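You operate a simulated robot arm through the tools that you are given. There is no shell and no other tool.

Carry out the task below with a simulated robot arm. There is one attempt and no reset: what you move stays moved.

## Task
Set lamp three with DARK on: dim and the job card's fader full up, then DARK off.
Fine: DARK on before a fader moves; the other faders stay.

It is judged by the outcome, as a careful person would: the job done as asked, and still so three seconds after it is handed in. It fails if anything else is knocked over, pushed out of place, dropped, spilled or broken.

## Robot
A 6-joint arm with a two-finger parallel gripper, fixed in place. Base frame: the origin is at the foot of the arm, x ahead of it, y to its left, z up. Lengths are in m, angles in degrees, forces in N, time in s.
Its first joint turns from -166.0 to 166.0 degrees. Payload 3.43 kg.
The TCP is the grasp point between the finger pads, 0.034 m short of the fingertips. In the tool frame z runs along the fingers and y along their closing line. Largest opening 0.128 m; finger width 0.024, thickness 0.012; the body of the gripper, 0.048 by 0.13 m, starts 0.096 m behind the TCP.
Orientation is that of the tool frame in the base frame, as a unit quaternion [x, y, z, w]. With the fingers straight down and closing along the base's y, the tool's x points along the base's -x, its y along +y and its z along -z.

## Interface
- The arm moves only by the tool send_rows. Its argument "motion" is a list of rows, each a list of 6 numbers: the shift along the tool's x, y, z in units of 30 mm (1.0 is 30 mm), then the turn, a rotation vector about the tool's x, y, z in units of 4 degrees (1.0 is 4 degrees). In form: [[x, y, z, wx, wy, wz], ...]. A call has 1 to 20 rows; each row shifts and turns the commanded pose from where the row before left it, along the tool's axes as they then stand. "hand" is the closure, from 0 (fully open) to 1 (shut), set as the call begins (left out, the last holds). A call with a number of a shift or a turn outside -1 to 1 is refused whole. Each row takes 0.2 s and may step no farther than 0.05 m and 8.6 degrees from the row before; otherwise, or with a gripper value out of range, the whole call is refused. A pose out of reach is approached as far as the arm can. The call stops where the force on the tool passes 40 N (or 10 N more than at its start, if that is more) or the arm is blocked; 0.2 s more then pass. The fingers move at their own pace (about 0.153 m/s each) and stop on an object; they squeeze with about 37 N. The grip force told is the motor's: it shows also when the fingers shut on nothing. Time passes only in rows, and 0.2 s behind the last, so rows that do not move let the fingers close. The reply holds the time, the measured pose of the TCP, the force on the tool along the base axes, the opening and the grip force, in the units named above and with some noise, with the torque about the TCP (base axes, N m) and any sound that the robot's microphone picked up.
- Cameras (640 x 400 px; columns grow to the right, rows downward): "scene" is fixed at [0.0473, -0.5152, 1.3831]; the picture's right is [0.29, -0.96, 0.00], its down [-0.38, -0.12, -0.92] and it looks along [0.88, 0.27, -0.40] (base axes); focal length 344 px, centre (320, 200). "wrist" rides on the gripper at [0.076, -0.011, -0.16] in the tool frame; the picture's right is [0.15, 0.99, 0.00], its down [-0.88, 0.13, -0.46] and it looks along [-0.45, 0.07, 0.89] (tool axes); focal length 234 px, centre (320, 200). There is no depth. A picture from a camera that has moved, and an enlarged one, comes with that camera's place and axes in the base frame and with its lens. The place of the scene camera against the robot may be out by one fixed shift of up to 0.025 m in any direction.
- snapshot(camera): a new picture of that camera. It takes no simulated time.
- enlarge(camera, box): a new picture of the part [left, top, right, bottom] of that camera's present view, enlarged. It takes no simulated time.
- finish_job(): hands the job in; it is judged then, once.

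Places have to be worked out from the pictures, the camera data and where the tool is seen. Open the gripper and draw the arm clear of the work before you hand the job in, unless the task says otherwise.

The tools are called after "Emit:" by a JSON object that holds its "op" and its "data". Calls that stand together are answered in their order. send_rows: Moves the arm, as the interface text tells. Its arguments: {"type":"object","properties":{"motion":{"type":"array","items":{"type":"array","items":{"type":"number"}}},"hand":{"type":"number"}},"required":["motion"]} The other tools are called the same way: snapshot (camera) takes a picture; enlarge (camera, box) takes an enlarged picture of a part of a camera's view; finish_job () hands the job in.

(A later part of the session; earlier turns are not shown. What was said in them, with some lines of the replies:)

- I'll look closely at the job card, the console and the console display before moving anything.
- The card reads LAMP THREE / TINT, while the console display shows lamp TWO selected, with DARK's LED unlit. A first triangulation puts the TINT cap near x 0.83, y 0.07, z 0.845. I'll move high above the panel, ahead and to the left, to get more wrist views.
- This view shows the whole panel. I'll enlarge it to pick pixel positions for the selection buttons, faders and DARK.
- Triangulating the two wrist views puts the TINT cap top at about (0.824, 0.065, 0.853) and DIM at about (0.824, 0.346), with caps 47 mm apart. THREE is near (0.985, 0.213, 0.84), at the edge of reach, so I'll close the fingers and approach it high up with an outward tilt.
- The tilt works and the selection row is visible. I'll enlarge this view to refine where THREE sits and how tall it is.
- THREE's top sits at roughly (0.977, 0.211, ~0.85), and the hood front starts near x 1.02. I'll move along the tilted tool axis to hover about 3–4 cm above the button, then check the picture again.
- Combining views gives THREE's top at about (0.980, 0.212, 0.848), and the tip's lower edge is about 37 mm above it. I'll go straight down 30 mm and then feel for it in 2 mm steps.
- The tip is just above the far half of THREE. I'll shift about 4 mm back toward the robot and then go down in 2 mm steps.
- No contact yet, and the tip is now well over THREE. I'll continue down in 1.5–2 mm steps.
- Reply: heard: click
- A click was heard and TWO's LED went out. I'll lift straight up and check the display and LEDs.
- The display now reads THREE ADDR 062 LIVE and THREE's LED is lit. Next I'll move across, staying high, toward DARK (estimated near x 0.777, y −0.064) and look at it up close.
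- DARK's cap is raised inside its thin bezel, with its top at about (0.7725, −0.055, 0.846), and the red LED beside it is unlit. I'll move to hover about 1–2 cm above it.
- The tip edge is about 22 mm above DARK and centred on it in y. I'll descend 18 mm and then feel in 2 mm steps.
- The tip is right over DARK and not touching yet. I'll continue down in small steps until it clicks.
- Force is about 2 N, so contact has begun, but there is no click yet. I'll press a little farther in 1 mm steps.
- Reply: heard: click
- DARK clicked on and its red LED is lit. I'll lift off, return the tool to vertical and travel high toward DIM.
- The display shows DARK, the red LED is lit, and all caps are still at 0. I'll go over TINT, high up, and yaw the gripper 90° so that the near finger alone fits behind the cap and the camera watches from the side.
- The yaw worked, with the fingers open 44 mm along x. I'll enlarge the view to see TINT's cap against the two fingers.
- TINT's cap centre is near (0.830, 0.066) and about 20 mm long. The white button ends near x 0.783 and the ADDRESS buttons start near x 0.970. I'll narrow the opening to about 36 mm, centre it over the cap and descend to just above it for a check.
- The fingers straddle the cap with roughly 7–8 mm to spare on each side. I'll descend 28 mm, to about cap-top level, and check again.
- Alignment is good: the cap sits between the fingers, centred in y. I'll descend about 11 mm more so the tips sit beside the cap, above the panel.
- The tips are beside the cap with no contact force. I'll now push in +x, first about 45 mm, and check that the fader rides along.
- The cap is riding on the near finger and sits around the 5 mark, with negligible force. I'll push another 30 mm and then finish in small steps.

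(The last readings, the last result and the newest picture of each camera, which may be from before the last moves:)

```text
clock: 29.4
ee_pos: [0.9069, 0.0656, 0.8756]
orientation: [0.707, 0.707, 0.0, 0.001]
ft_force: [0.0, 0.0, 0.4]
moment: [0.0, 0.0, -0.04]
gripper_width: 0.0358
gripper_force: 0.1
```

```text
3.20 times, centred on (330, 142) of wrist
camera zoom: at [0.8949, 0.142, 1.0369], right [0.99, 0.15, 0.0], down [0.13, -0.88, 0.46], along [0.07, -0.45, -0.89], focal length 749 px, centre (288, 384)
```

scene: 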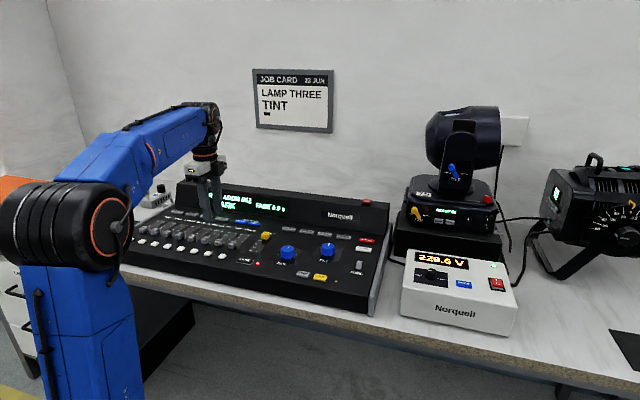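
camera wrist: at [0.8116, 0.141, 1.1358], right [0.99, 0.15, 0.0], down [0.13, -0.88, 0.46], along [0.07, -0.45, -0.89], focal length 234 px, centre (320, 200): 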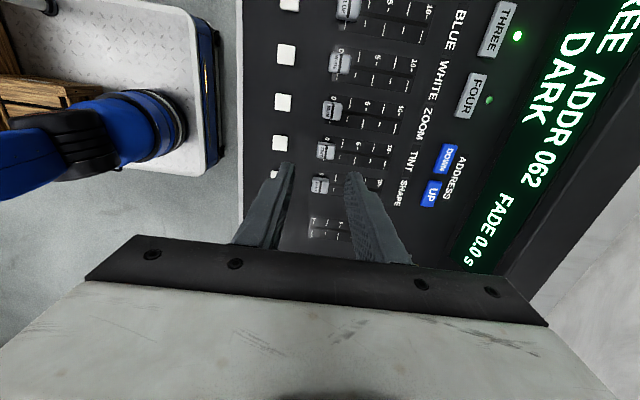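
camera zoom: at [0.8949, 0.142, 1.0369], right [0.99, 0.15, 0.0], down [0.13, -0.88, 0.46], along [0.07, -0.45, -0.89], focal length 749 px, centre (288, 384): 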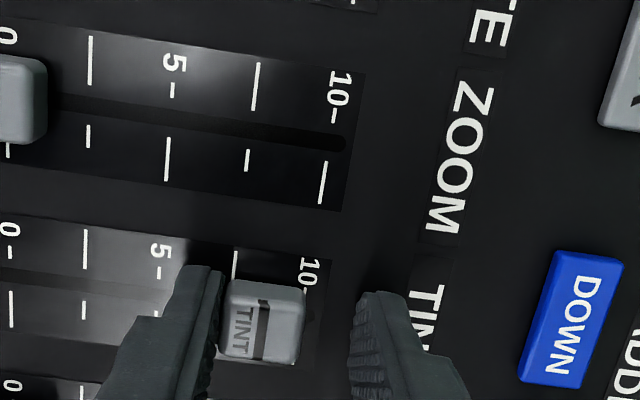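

The cap is around the 8–9 mark. I'll continue in 2 mm steps while watching the x force.

Emit:
{"op": "send_rows", "data": {"motion": [[0, 0.0667, 0, 0, 0, 0], [0, 0.0667, 0, 0, 0, 0], [0, 0.0667, 0, 0, 0, 0]]}}

Emit:
{"op": "enlarge", "data": {"camera": "wrist", "box": [230, 80, 430, 205]}}

```text
clock: 30.2
ee_pos: [0.9126, 0.066, 0.8746]
orientation: [0.707, 0.707, 0.0, -0.001]
ft_force: [-0.1, -0.1, -0.1]
moment: [-0.01, 0.0, -0.02]
gripper_width: 0.036
gripper_force: 0.1
```

```text
3.20 times, centred on (330, 142) of wrist
camera zoom: at [0.9006, 0.1419, 1.0361], right [0.99, 0.15, 0.0], down [0.13, -0.88, 0.46], along [0.07, -0.45, -0.89], focal length 749 px, centre (288, 384)
```

zoom: 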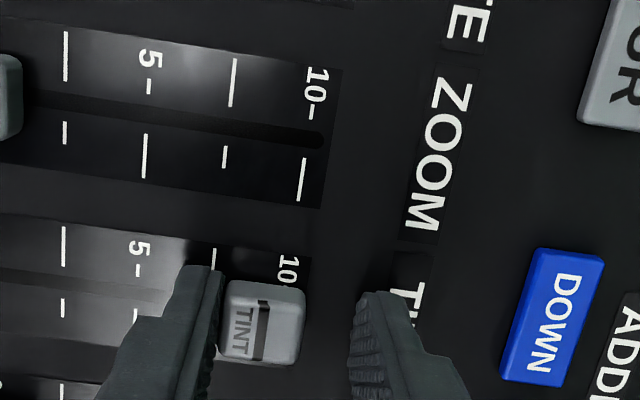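

Still no resistance, and the cap line is about 4–5 mm short of the 10 mark. I'll continue in small steps.

Emit:
{"op": "send_rows", "data": {"motion": [[0, 0.0667, 0, 0, 0, 0], [0, 0.05, 0, 0, 0, 0]]}}

Emit:
{"op": "send_rows", "data": {"motion": [[0, 0.0333, 0, 0, 0, 0]]}}

Emit:
{"op": "enlarge", "data": {"camera": "wrist", "box": [230, 80, 430, 205]}}

```text
clock: 30.8
ee_pos: [0.9159, 0.0657, 0.8745]
orientation: [0.707, 0.707, 0.001, 0.001]
ft_force: [-0.1, 0.4, -0.1]
moment: [-0.03, -0.01, 0.0]
gripper_width: 0.0359
gripper_force: 0.0
```

```text
clock: 31.2
ee_pos: [0.9159, 0.0657, 0.8759]
orientation: [0.708, 0.706, 0.0, 0.001]
ft_force: [-0.4, 0.2, -0.5]
moment: [0.01, 0.03, -0.03]
gripper_width: 0.0355
gripper_force: 0.1
```

```text
3.20 times, centred on (330, 142) of wrist
camera zoom: at [0.905, 0.1421, 1.0365], right [0.99, 0.15, 0.0], down [0.13, -0.88, 0.46], along [0.07, -0.45, -0.89], focal length 749 px, centre (288, 384)
```

zoom: 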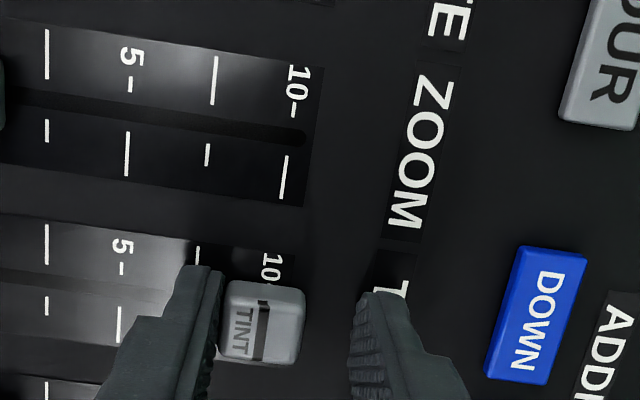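

The cap line is almost at the 10 mark, and still no end-stop force. I'll go on in 1 mm steps.

Emit:
{"op": "send_rows", "data": {"motion": [[0, 0.0333, 0, 0, 0, 0], [0, 0.0333, 0, 0, 0, 0]]}}

Emit:
{"op": "send_rows", "data": {"motion": [[0, 0.0333, 0, 0, 0, 0]]}}

Emit:
{"op": "enlarge", "data": {"camera": "wrist", "box": [230, 80, 430, 205]}}

```text
clock: 31.8
ee_pos: [0.9176, 0.0657, 0.8753]
orientation: [0.707, 0.707, 0.0, 0.0]
ft_force: [-1.6, -0.4, 0.6]
moment: [-0.03, 0.03, 0.02]
gripper_width: 0.0367
gripper_force: 0.7
```

```text
clock: 32.2
ee_pos: [0.9184, 0.0654, 0.8745]
orientation: [0.707, 0.707, -0.001, 0.001]
ft_force: [-3.5, 0.9, 1.1]
moment: [0.03, 0.09, -0.03]
gripper_width: 0.0379
gripper_force: 1.5
```

```text
3.20 times, centred on (330, 142) of wrist
camera zoom: at [0.9077, 0.1422, 1.036], right [0.99, 0.15, 0.0], down [0.13, -0.88, 0.46], along [0.07, -0.45, -0.89], focal length 749 px, centre (288, 384)
```

zoom: 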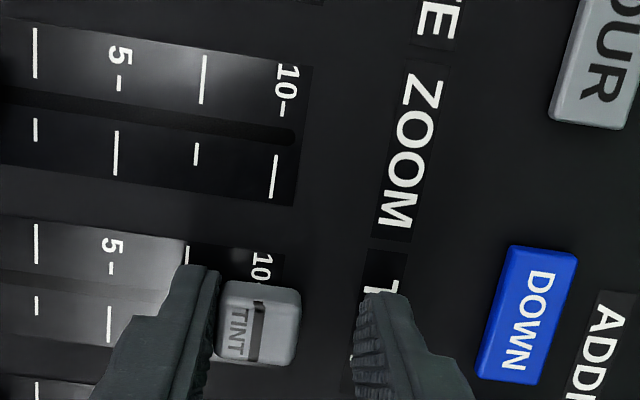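

The x force rose to −3.5 N and the fingers were being spread, so TINT is at its end stop. I'll back off 7 mm (staying clear of the cap with the far finger), lift and verify.

Emit:
{"op": "send_rows", "data": {"motion": [[0, -0.1, 0, 0, 0, 0], [0, -0.13, 0, 0, 0, 0], [0, 0, -0.4, 0, 0, 0], [0, 0, -0.8, 0, 0, 0], [0, 0, -1, 0, 0, 0], [0, 0, -1, 0, 0, 0], [0, 0, 0, 0, 0, 0]]}}

Emit:
{"op": "enlarge", "data": {"camera": "wrist", "box": [230, 80, 430, 205]}}

Emit:
{"op": "enlarge", "data": {"camera": "scene", "box": [120, 180, 280, 280]}}

```text
clock: 33.8
ee_pos: [0.9111, 0.0668, 0.9714]
orientation: [0.707, 0.707, 0.0, 0.0]
ft_force: [-1.4, -0.2, -0.2]
moment: [-0.02, -0.01, 0.02]
gripper_width: 0.0357
gripper_force: 0.1
```

```text
3.20 times, centred on (330, 142) of wrist
camera zoom: at [0.9001, 0.1432, 1.1325], right [0.99, 0.15, 0.0], down [0.13, -0.88, 0.46], along [0.07, -0.45, -0.89], focal length 749 px, centre (288, 384)
```

zoom: 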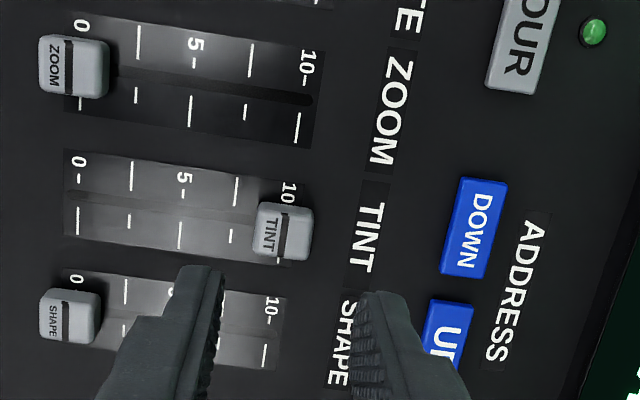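

```text
4.00 times, centred on (200, 230) of scene
camera zoom: at [0.0473, -0.5152, 1.3831], right [0.29, -0.96, 0.0], down [-0.38, -0.12, -0.92], along [0.88, 0.27, -0.4], focal length 1375 px, centre (800, 80)
```

zoom: 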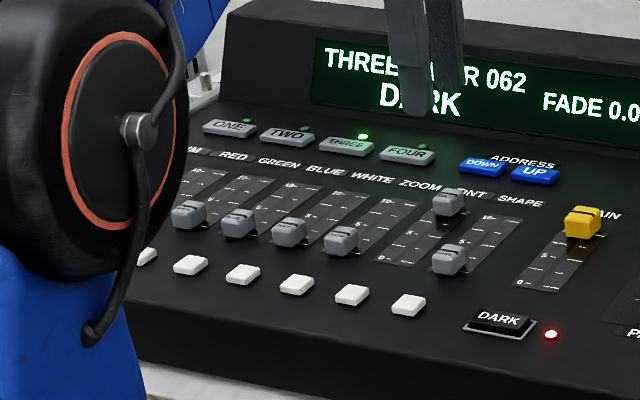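

TINT is at 10, DARK is still on, and the other caps haven't moved. I'll travel high to above DIM, expected at about (0.830, 0.346).

Emit:
{"op": "send_rows", "data": {"motion": [[0.932, -0.27, 0, 0, 0, 0], [0.932, -0.27, 0, 0, 0, 0], [0.932, -0.27, 0, 0, 0, 0], [0.932, -0.27, 0, 0, 0, 0], [0.932, -0.27, 0, 0, 0, 0], [0.932, -0.27, 0, 0, 0, 0], [0.932, -0.27, 0, 0, 0, 0], [0.932, -0.27, 0, 0, 0, 0], [0.932, -0.27, 0, 0, 0, 0], [0.932, -0.27, 0, 0, 0, 0], [0, 0, 0, 0, 0, 0]]}}

Emit:
{"op": "enlarge", "data": {"camera": "wrist", "box": [230, 80, 430, 205]}}

Emit:
{"op": "snapshot", "data": {"camera": "scene"}}

```text
clock: 36.2
ee_pos: [0.8311, 0.3437, 0.9726]
orientation: [0.707, 0.707, 0.0, 0.001]
ft_force: [0.9, 0.1, -0.9]
moment: [0.0, -0.02, -0.02]
gripper_width: 0.0356
gripper_force: 0.0
```

```text
3.20 times, centred on (330, 142) of wrist
camera zoom: at [0.8203, 0.4203, 1.1329], right [0.99, 0.15, 0.0], down [0.13, -0.88, 0.46], along [0.07, -0.45, -0.89], focal length 749 px, centre (288, 384)
```

zoom: 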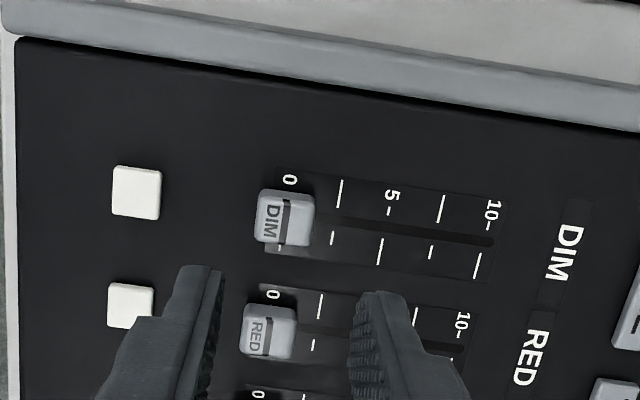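

```text
taken
```

scene: 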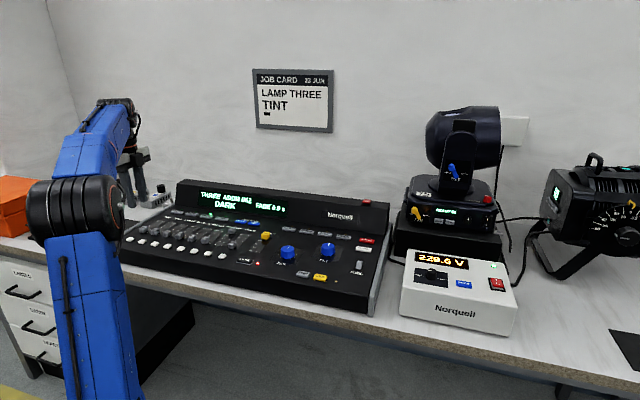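

DIM's cap is at about (0.8305, 0.348), so I'll shift +4 mm in y and descend to just above cap-top level for a check.

Emit:
{"op": "send_rows", "data": {"motion": [[0.13, 0, 0.5, 0, 0, 0], [0, 0, 0.8, 0, 0, 0], [0, 0, 0.8, 0, 0, 0], [0, 0, 0.7, 0, 0, 0], [0, 0, 0, 0, 0, 0]]}}

Emit:
{"op": "enlarge", "data": {"camera": "wrist", "box": [230, 80, 430, 205]}}

```text
clock: 37.4
ee_pos: [0.8318, 0.3488, 0.8878]
orientation: [0.708, 0.707, 0.001, 0.0]
ft_force: [-0.3, -0.2, 0.2]
moment: [0.01, 0.01, 0.04]
gripper_width: 0.036
gripper_force: 0.1
```

```text
3.20 times, centred on (330, 142) of wrist
camera zoom: at [0.8203, 0.4249, 1.0496], right [0.99, 0.15, 0.0], down [0.13, -0.88, 0.46], along [0.07, -0.45, -0.89], focal length 749 px, centre (288, 384)
```

zoom: 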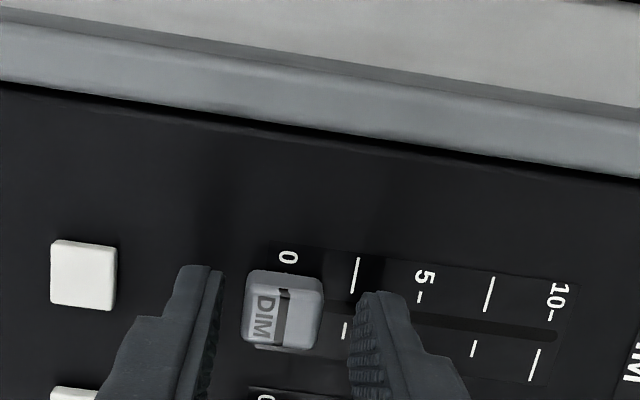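

The view matches the TINT approach exactly, with the cap centred between the fingers. I'll descend about 12 mm and push +x 45 mm.

Emit:
{"op": "send_rows", "data": {"motion": [[0, 0, 0.2, 0, 0, 0], [0, 0, 0.2, 0, 0, 0], [0, 0, 0, 0, 0, 0]]}}

Emit:
{"op": "send_rows", "data": {"motion": [[0, 0.2, 0, 0, 0, 0], [0, 0.2, 0, 0, 0, 0], [0, 0.2, 0, 0, 0, 0], [0, 0.2, 0, 0, 0, 0], [0, 0.2, 0, 0, 0, 0], [0, 0.2, 0, 0, 0, 0], [0, 0.2, 0, 0, 0, 0], [0, 0.1, 0, 0, 0, 0]]}}

Emit:
{"op": "enlarge", "data": {"camera": "wrist", "box": [230, 80, 430, 205]}}

```text
clock: 38.2
ee_pos: [0.8311, 0.3496, 0.8765]
orientation: [0.708, 0.707, 0.0, 0.0]
ft_force: [0.8, -0.4, 0.0]
moment: [0.01, -0.01, 0.0]
gripper_width: 0.0357
gripper_force: 0.0
```

```text
clock: 40.0
ee_pos: [0.8787, 0.3503, 0.8761]
orientation: [0.708, 0.707, 0.0, 0.0]
ft_force: [-0.3, -0.1, 0.6]
moment: [0.0, -0.03, -0.01]
gripper_width: 0.0358
gripper_force: 0.0
```

```text
3.20 times, centred on (330, 142) of wrist
camera zoom: at [0.8665, 0.4261, 1.0369], right [0.99, 0.15, 0.0], down [0.13, -0.88, 0.46], along [0.07, -0.45, -0.89], focal length 749 px, centre (288, 384)
```

zoom: 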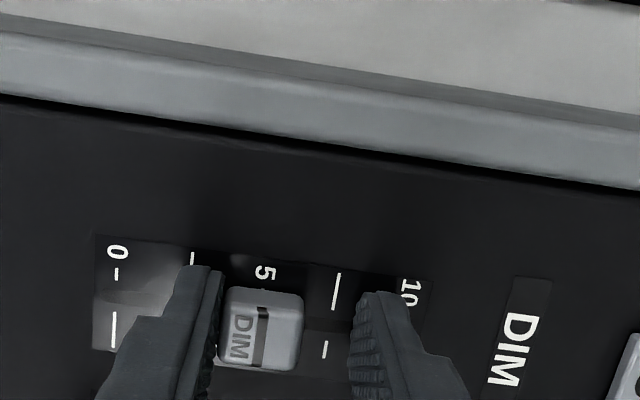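

DIM rides along at about the 5 mark with no notable force. I'll push 33 mm more and then finish in small steps.

Emit:
{"op": "send_rows", "data": {"motion": [[0, 0.2, 0, 0, 0, 0], [0, 0.2, 0, 0, 0, 0], [0, 0.2, 0, 0, 0, 0], [0, 0.2, 0, 0, 0, 0], [0, 0.15, 0, 0, 0, 0], [0, 0.1, 0, 0, 0, 0]]}}

Emit:
{"op": "enlarge", "data": {"camera": "wrist", "box": [230, 80, 430, 205]}}

```text
clock: 41.4
ee_pos: [0.9084, 0.3494, 0.8761]
orientation: [0.707, 0.708, 0.001, 0.0]
ft_force: [0.3, 0.0, 0.2]
moment: [-0.01, -0.01, -0.01]
gripper_width: 0.0357
gripper_force: 0.0
```

```text
3.20 times, centred on (330, 142) of wrist
camera zoom: at [0.897, 0.4259, 1.0369], right [0.99, 0.15, 0.0], down [0.13, -0.88, 0.46], along [0.07, -0.45, -0.89], focal length 749 px, centre (288, 384)
```

zoom: 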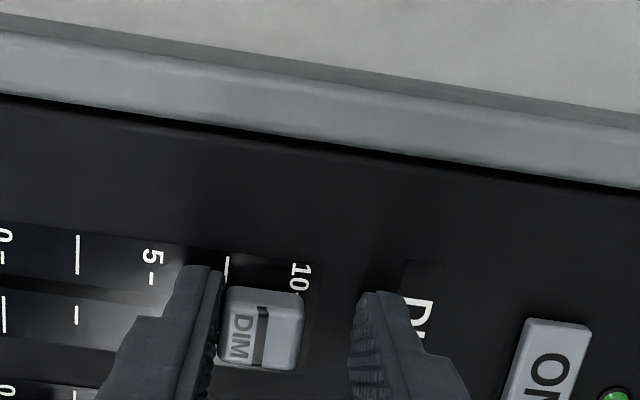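

About 8–9 mm remain, and the ONE button is still well clear of the far finger. I'll continue in 2 mm steps.

Emit:
{"op": "send_rows", "data": {"motion": [[0, 0.0667, 0, 0, 0, 0], [0, 0.0667, 0, 0, 0, 0], [0, 0.0667, 0, 0, 0, 0]]}}

Emit:
{"op": "send_rows", "data": {"motion": [[0, 0.0333, 0, 0, 0, 0], [0, 0.0333, 0, 0, 0, 0]]}}

Emit:
{"op": "enlarge", "data": {"camera": "wrist", "box": [230, 80, 430, 205]}}

```text
clock: 42.2
ee_pos: [0.9142, 0.3486, 0.876]
orientation: [0.707, 0.707, 0.0, 0.0]
ft_force: [0.6, -0.2, 0.2]
moment: [0.0, 0.03, -0.01]
gripper_width: 0.0358
gripper_force: 0.0
```

```text
clock: 42.8
ee_pos: [0.9162, 0.3488, 0.876]
orientation: [0.708, 0.707, 0.001, 0.001]
ft_force: [-0.6, -0.5, -0.2]
moment: [-0.02, 0.02, 0.01]
gripper_width: 0.0357
gripper_force: 0.1
```

```text
3.20 times, centred on (330, 142) of wrist
camera zoom: at [0.9052, 0.4256, 1.0366], right [0.99, 0.15, 0.0], down [0.13, -0.88, 0.46], along [0.07, -0.45, -0.89], focal length 749 px, centre (288, 384)
```

zoom: 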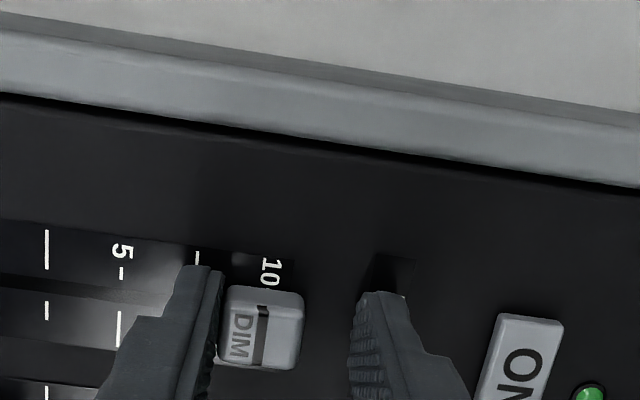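

The cap line is almost at 10. I'll take the last millimetres in 1 mm steps until the end stop shows.

Emit:
{"op": "send_rows", "data": {"motion": [[0, 0.0333, 0, 0, 0, 0], [0, 0.0333, 0, 0, 0, 0]]}}

Emit:
{"op": "send_rows", "data": {"motion": [[0, 0.0333, 0, 0, 0, 0]]}}

```text
clock: 43.4
ee_pos: [0.9183, 0.3496, 0.8747]
orientation: [0.707, 0.707, 0.0, 0.0]
ft_force: [-1.1, 0.3, 0.2]
moment: [0.0, 0.06, 0.03]
gripper_width: 0.0368
gripper_force: 1.1
```

```text
clock: 43.8
ee_pos: [0.9196, 0.3495, 0.8757]
orientation: [0.707, 0.707, 0.0, 0.0]
ft_force: [-4.5, 0.0, -1.3]
moment: [-0.03, 0.05, -0.02]
gripper_width: 0.038
gripper_force: 2.0
```

Force is −4.5 N in x and the fingers are being spread, so DIM is at its end stop. I'll back off 7 mm, lift and verify both faders.

Emit:
{"op": "send_rows", "data": {"motion": [[0, -0.1, 0, 0, 0, 0], [0, -0.13, 0, 0, 0, 0], [0, 0, -0.4, 0, 0, 0], [0, 0, -0.8, 0, 0, 0], [0, 0, -1, 0, 0, 0], [0, 0, -1, 0, 0, 0], [0, 0, 0, 0, 0, 0]]}}

Emit:
{"op": "snapshot", "data": {"camera": "wrist"}}

Emit:
{"op": "enlarge", "data": {"camera": "wrist", "box": [230, 80, 430, 205]}}

Emit:
{"op": "enlarge", "data": {"camera": "scene", "box": [120, 180, 280, 280]}}

```text
clock: 45.4
ee_pos: [0.9118, 0.3514, 0.971]
orientation: [0.708, 0.707, 0.0, -0.001]
ft_force: [0.7, 0.1, 0.8]
moment: [0.01, -0.05, 0.04]
gripper_width: 0.0356
gripper_force: 0.0
```

```text
taken
camera wrist: at [0.9005, 0.4266, 1.1322], right [0.99, 0.15, 0.0], down [0.13, -0.88, 0.46], along [0.07, -0.45, -0.89], focal length 234 px, centre (320, 200)
```

wrist: 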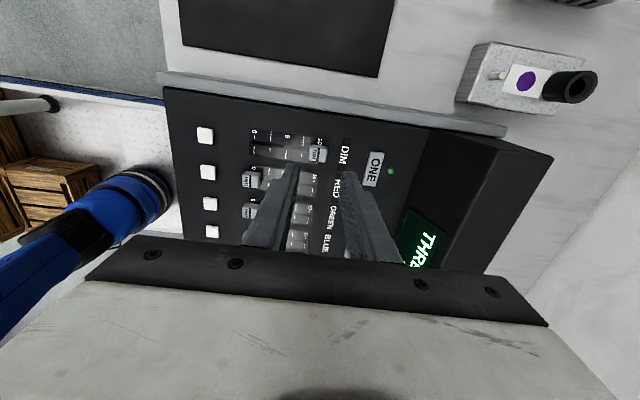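

```text
3.20 times, centred on (330, 142) of wrist
camera zoom: at [0.9005, 0.4266, 1.1322], right [0.99, 0.15, 0.0], down [0.13, -0.88, 0.46], along [0.07, -0.45, -0.89], focal length 749 px, centre (288, 384)
```

zoom: 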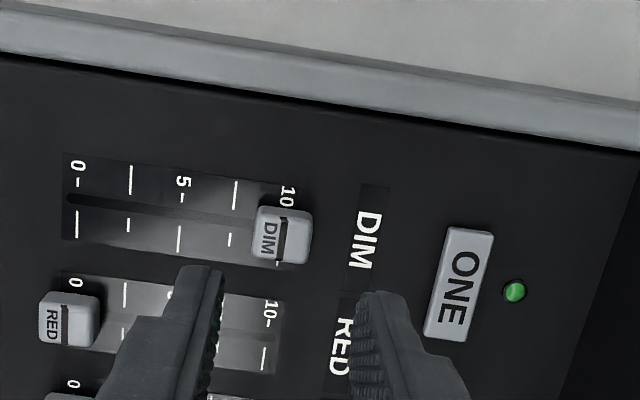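

```text
4.00 times, centred on (200, 230) of scene
camera zoom: at [0.0473, -0.5152, 1.3831], right [0.29, -0.96, 0.0], down [-0.38, -0.12, -0.92], along [0.88, 0.27, -0.4], focal length 1375 px, centre (800, 80)
```

zoom: 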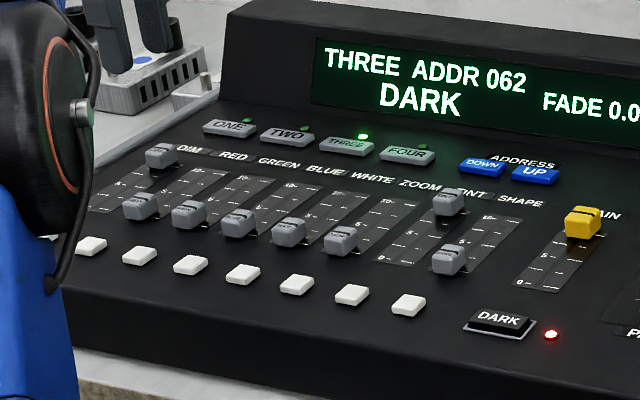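

Both DIM and TINT are at 10, every other cap is where it was, and the display shows THREE with DARK. I'll raise and travel back toward DARK, closing the fingers on the way.

Emit:
{"op": "send_rows", "data": {"motion": [[0, 0, -1, 0, 0, 0], [0, 0, -1, 0, 0, 0], [-0.9, -0.322, 0, 0, 0, 0], [-0.9, -0.322, 0, 0, 0, 0], [-0.9, -0.322, 0, 0, 0, 0], [-0.9, -0.322, 0, 0, 0, 0], [-0.9, -0.322, 0, 0, 0, 0], [-0.9, -0.322, 0, 0, 0, 0], [-0.9, -0.322, 0, 0, 0, 0], [-0.9, -0.322, 0, 0, 0, 0], [-0.9, -0.322, 0, 0, 0, 0], [-0.9, -0.322, 0, 0, 0, 0], [-0.9, -0.322, 0, 0, 0, 0], [-0.9, -0.322, 0, 0, 0, 0], [-0.9, -0.322, 0, 0, 0, 0], [-0.9, -0.322, 0, 0, 0, 0], [-0.9, -0.322, 0, 0, 0, 0], [0, 0, 0, 0, 0, 0]], "hand": 1}}

Emit:
{"op": "send_rows", "data": {"motion": [[0, 0, 0, 0, 0, -1], [0, 0, 0, 0, 0, -1], [0, 0, 0, 0, 0, -1], [0, 0, 0, 0, 0, -1], [0, 0, 0, 0, 0, -1], [0, 0, 0, 0, 0, -1], [0, 0, 0, 0, 0, -1], [0, 0, 0, 0, 0, -1], [0, 0, 0, 0, 0, -1], [0, 0, 0, 0, 0, -1], [0, 0, 0, 0, 0, -1], [0, 0, 0, 0, 0, -1], [0, 0, 0, 0, 0, -1], [0, 0, 0, 0, 0, -1], [0, 0, 0, 0, 0, -1], [0, 0, 0, 0, 0, -1], [0, 0, 0, 0, 0, -1], [0, 0, 0, 0, 0, -1], [0, 0, 0, 0, 0, -1], [0, 0, 0, 0, 0, -1]]}}

Emit:
{"op": "send_rows", "data": {"motion": [[0, 0, 0, 0, 0, -1], [0, 0, 0, 0, 0, -1], [0, 0, 0, 0, 0, -0.5], [0, 0, 0, 0, -1, 0], [0, 0, 0, 0, -1, 0], [0, 0, 0, 0, -1, 0], [0, 0, 0, 0, -1, 0], [0, 0, 0, 0, -1, 0], [0, 0, 0, 0, -1, 0], [0, 0, 0, 0, -1, 0], [0, 0, 0, 0, 0, 0]]}}

Emit:
{"op": "snapshot", "data": {"camera": "wrist"}}

```text
clock: 49.2
ee_pos: [0.7659, -0.0547, 1.0324]
orientation: [0.708, 0.707, 0.002, 0.001]
ft_force: [0.3, 0.3, 0.1]
moment: [0.01, 0.02, 0.02]
gripper_width: 0.0
gripper_force: 33.4
```

```text
clock: 53.4
ee_pos: [0.7652, -0.0559, 1.0318]
orientation: [0.087, 0.996, 0.0, 0.0]
ft_force: [-0.6, 1.2, -0.1]
moment: [0.03, -0.04, -0.02]
gripper_width: 0.0
gripper_force: 33.4
```

```text
clock: 55.8
ee_pos: [0.7679, -0.0555, 1.0313]
orientation: [0.002, 0.97, -0.001, 0.243]
ft_force: [-0.2, -0.5, 0.4]
moment: [0.01, -0.02, 0.03]
gripper_width: 0.0
gripper_force: 32.8
```

```text
taken
camera wrist: at [0.6247, -0.0665, 1.1378], right [-0.13, 0.99, -0.07], down [0.56, 0.13, 0.82], along [0.82, 0.07, -0.57], focal length 234 px, centre (320, 200)
```

wrist: 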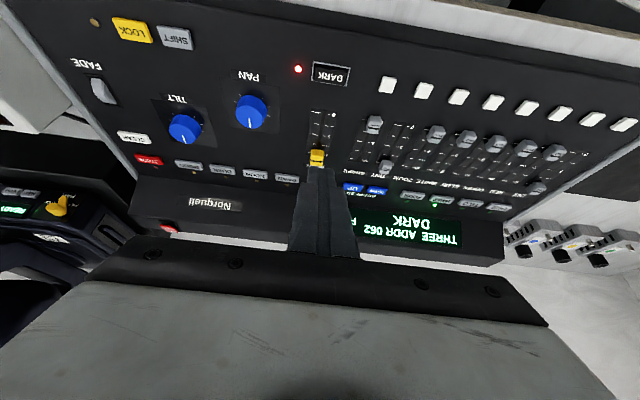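

The tool is directly above DARK in the same tilted pose I used for the first press. I'll descend vertically to hover about 2 cm above the button.

Emit:
{"op": "send_rows", "data": {"motion": [[0.396, 0.01, 0.744, 0, 0, 0], [0.396, 0.01, 0.744, 0, 0, 0], [0.396, 0.01, 0.744, 0, 0, 0], [0.396, 0.01, 0.744, 0, 0, 0], [0.396, 0, 0.744, 0, 0, 0], [0, 0, 0, 0, 0, 0]]}}

Emit:
{"op": "enlarge", "data": {"camera": "wrist", "box": [220, 80, 420, 205]}}

```text
clock: 57.2
ee_pos: [0.7659, -0.0539, 0.9062]
orientation: [0.001, 0.97, -0.001, 0.243]
ft_force: [-0.9, -0.9, 0.9]
moment: [0.06, -0.04, -0.01]
gripper_width: 0.0002
gripper_force: 33.5
```

```text
3.20 times, centred on (320, 142) of wrist
camera zoom: at [0.6245, -0.065, 1.0127], right [-0.13, 0.99, -0.07], down [0.56, 0.13, 0.82], along [0.82, 0.07, -0.57], focal length 749 px, centre (320, 384)
```

zoom: 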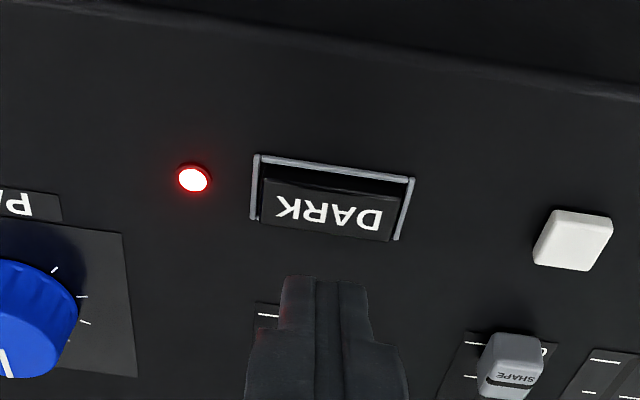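

DARK has sprung back up and sits where it did before, with its LED still lit. I'll descend as on the first press, then in small steps to one click.

Emit:
{"op": "send_rows", "data": {"motion": [[0.2817, 0, 0.53, 0, 0, 0], [0.0313, 0, 0.0589, 0, 0, 0], [0.0313, 0, 0.0589, 0, 0, 0], [0, 0, 0, 0, 0, 0]]}}

Emit:
{"op": "enlarge", "data": {"camera": "wrist", "box": [220, 80, 420, 205]}}

```text
clock: 58.2
ee_pos: [0.7656, -0.0551, 0.8832]
orientation: [0.0, 0.97, 0.0, 0.243]
ft_force: [0.0, -0.1, 0.1]
moment: [0.04, 0.01, 0.0]
gripper_width: 0.0
gripper_force: 33.0
```

```text
3.20 times, centred on (320, 142) of wrist
camera zoom: at [0.6246, -0.0651, 0.9899], right [-0.13, 0.99, -0.07], down [0.56, 0.13, 0.82], along [0.82, 0.07, -0.57], focal length 749 px, centre (320, 384)
```

zoom: 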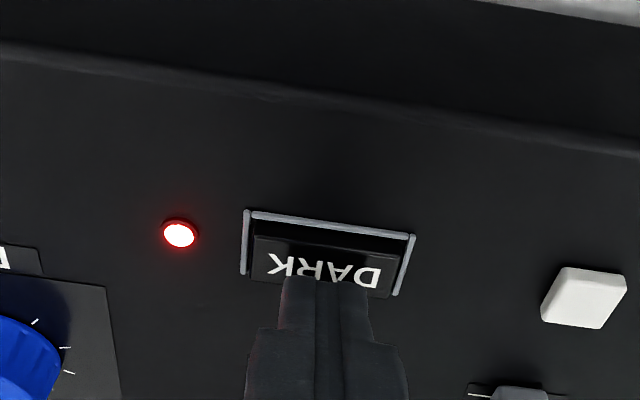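

The tip is just above DARK with no contact yet. I'll press in 1 mm steps, reading after each pair.

Emit:
{"op": "send_rows", "data": {"motion": [[0.0157, 0, 0.0295, 0, 0, 0], [0.0157, 0, 0.0295, 0, 0, 0]]}}

Emit:
{"op": "send_rows", "data": {"motion": [[0.0157, 0, 0.0295, 0, 0, 0]]}}

```text
clock: 58.8
ee_pos: [0.7666, -0.0549, 0.8817]
orientation: [0.0, 0.97, 0.0, 0.243]
ft_force: [-0.6, -0.8, 1.0]
moment: [0.0, -0.02, -0.01]
gripper_width: 0.0
gripper_force: 33.3
```

```text
clock: 59.2
ee_pos: [0.7663, -0.0547, 0.8816]
orientation: [0.001, 0.97, -0.001, 0.242]
ft_force: [0.0, -0.1, 1.8]
moment: [-0.01, 0.01, -0.02]
gripper_width: 0.0
gripper_force: 32.4
heard: click
```

A click was heard at about 1.8 N. I'll lift straight up and check the LED and display.

Emit:
{"op": "send_rows", "data": {"motion": [[-0.3133, 0, -0.589, 0, 0, 0], [-0.39, 0, -0.736, 0, 0, 0], [-0.39, 0, -0.736, 0, 0, 0], [-0.39, 0, -0.736, 0, 0, 0], [0, 0, 0, 0, 0, 0]]}}

Emit:
{"op": "enlarge", "data": {"camera": "scene", "box": [120, 170, 280, 270]}}

Emit:
{"op": "enlarge", "data": {"camera": "wrist", "box": [220, 60, 420, 185]}}

```text
clock: 60.4
ee_pos: [0.7658, -0.0544, 0.9745]
orientation: [0.001, 0.97, 0.0, 0.242]
ft_force: [-0.1, 0.1, 0.4]
moment: [0.03, 0.03, 0.01]
gripper_width: 0.0
gripper_force: 32.7
```

```text
4.00 times, centred on (200, 220) of scene
camera zoom: at [0.0473, -0.5152, 1.3831], right [0.29, -0.96, 0.0], down [-0.38, -0.12, -0.92], along [0.88, 0.27, -0.4], focal length 1375 px, centre (800, 120)
```

zoom: 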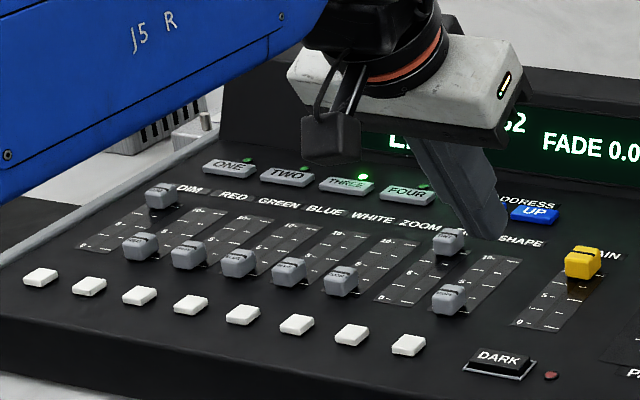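

```text
3.20 times, centred on (320, 122) of wrist
camera zoom: at [0.6235, -0.0646, 1.0816], right [-0.13, 0.99, -0.07], down [0.56, 0.13, 0.82], along [0.82, 0.07, -0.57], focal length 749 px, centre (320, 448)
```

zoom: 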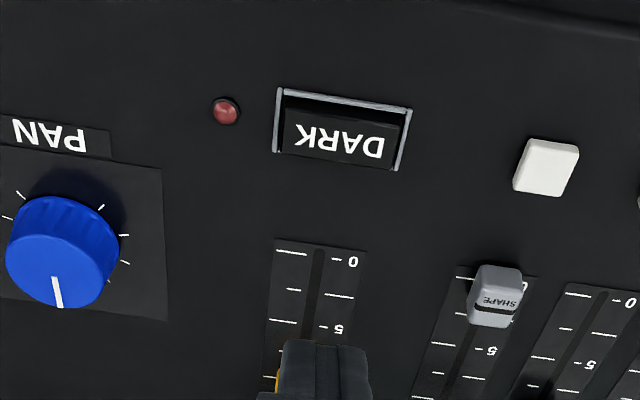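

DARK's LED is off and the LIVE display appears to be back. I'll draw the arm up and back, return it to vertical and open the gripper clear of the console.

Emit:
{"op": "send_rows", "data": {"motion": [[-0.47, 0, -0.883, 0, 0, 0], [-0.47, 0, -0.883, 0, 0, 0], [-0.47, 0, -0.883, 0, 0, 0], [-0.47, 0, -0.883, 0, 0, 0], [-0.47, 0, -0.883, 0, 0, 0], [0, 0, 0, 0, 1, 0], [0, 0, 0, 0, 1, 0], [0, 0, 0, 0, 1, 0], [0, 0, 0, 0, 1, 0], [0, 0, 0, 0, 1, 0], [0, 0, 0, 0, 1, 0], [0, 0, 0, 0, 1, 0], [1, 0, 0, 0, 0, 0], [1, 0, 0, 0, 0, 0], [1, 0, 0, 0, 0, 0], [1, 0, 0, 0, 0, 0], [0, 0, 0, 0, 0, 0]]}}

Emit:
{"op": "send_rows", "data": {"motion": [[0, 0, 0, 0, 0, 0], [0, 0, 0, 0, 0, 0], [0, 0, 0, 0, 0, 0], [0, 0, 0, 0, 0, 0]], "hand": 0}}

Emit:
{"op": "snapshot", "data": {"camera": "scene"}}

Emit:
{"op": "enlarge", "data": {"camera": "scene", "box": [120, 170, 280, 270]}}

Emit:
{"op": "snapshot", "data": {"camera": "wrist"}}

```text
clock: 64.0
ee_pos: [0.6459, -0.0545, 1.1246]
orientation: [0.0, 1.0, 0.0, 0.0]
ft_force: [0.5, -0.4, -0.3]
moment: [-0.01, 0.0, 0.02]
gripper_width: 0.0002
gripper_force: 32.6
```

```text
clock: 65.0
ee_pos: [0.6469, -0.055, 1.1251]
orientation: [-0.001, 1.0, -0.001, 0.001]
ft_force: [0.6, -0.4, 0.7]
moment: [0.01, 0.05, 0.02]
gripper_width: 0.1278
gripper_force: 0.1
```

```text
taken
```

scene: 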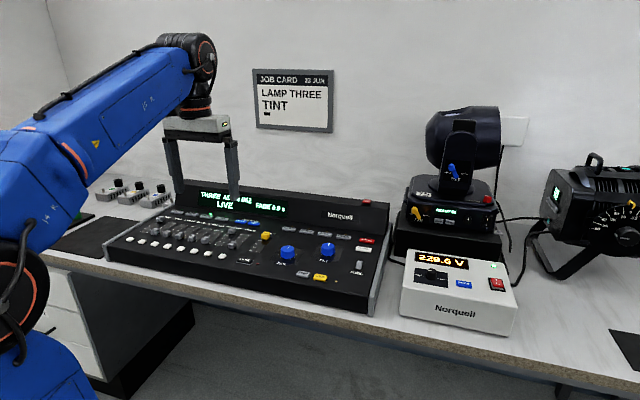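

```text
4.00 times, centred on (200, 220) of scene
camera zoom: at [0.0473, -0.5152, 1.3831], right [0.29, -0.96, 0.0], down [-0.38, -0.12, -0.92], along [0.88, 0.27, -0.4], focal length 1375 px, centre (800, 120)
```

zoom: 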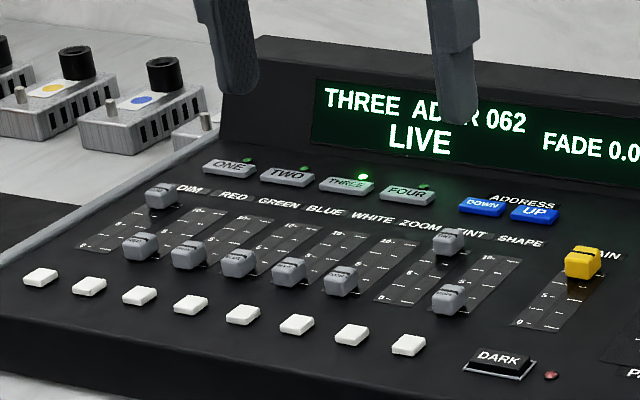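

```text
taken
camera wrist: at [0.5704, -0.0651, 1.2865], right [-0.15, 0.99, 0.0], down [0.88, 0.13, 0.46], along [0.45, 0.07, -0.89], focal length 234 px, centre (320, 200)
```

wrist: 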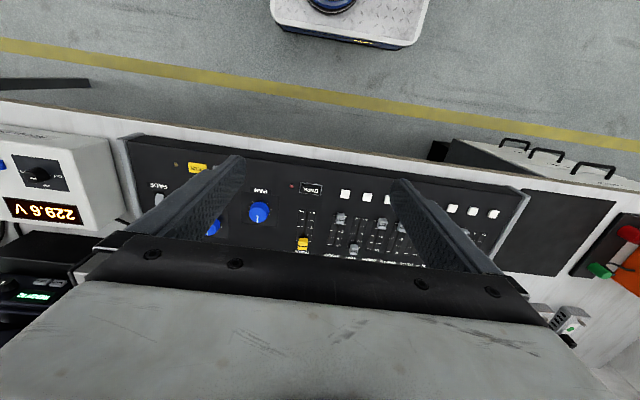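

The display reads THREE ADDR 062 LIVE, with DARK off, DIM and TINT at 10 and the rest unchanged. Before handing in, I'll take a last look at the fixture and the right half of the console to be sure nothing else changed.

Emit:
{"op": "enlarge", "data": {"camera": "scene", "box": [230, 190, 390, 310]}}

Emit:
{"op": "enlarge", "data": {"camera": "scene", "box": [390, 100, 530, 240]}}

```text
3.33 times, centred on (310, 250) of scene
camera zoom: at [0.0473, -0.5152, 1.3831], right [0.29, -0.96, 0.0], down [-0.38, -0.12, -0.92], along [0.88, 0.27, -0.4], focal length 1146 px, centre (353, 33)
```

zoom: 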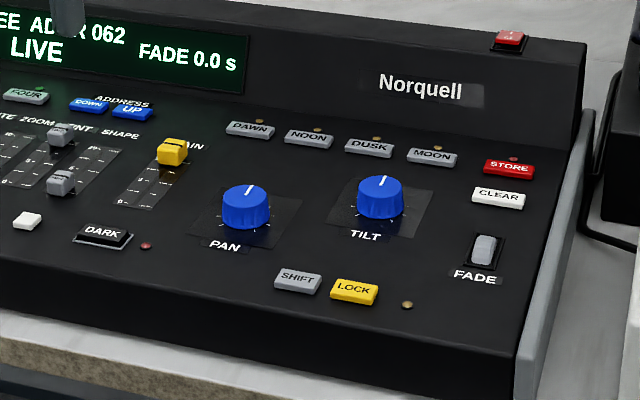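

```text
2.86 times, centred on (460, 170) of scene
camera zoom: at [0.0473, -0.5152, 1.3831], right [0.29, -0.96, 0.0], down [-0.38, -0.12, -0.92], along [0.88, 0.27, -0.4], focal length 982 px, centre (-80, 286)
```

zoom: 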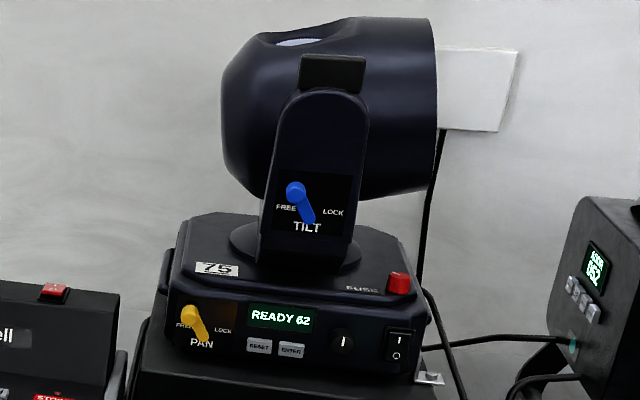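

The fixture shows READY 62, matching lamp three's address, and the rest of the console is unchanged. The arm is clear and the gripper is open, so I'm handing the job in.

Emit:
{"op": "finish_job", "data": {}}

```text
The job is handed in.
```

Lamp three is set as the job card asks, and the job is handed in. I don't have the judge's result.

- **Lamp:** I selected lamp three on the console. Its display reads THREE ADDR 062, and the fixture on the bench shows READY 62.
- **Faders:** With DARK on first, I pushed TINT and then DIM up to their end stops. Both sit at the 10 mark. The other faders are where they were.
- **DARK:** It is off again, with its light out and the display showing LIVE.

I saw no change anywhere else on the bench. The gripper is open and the arm is drawn back clear of the console.
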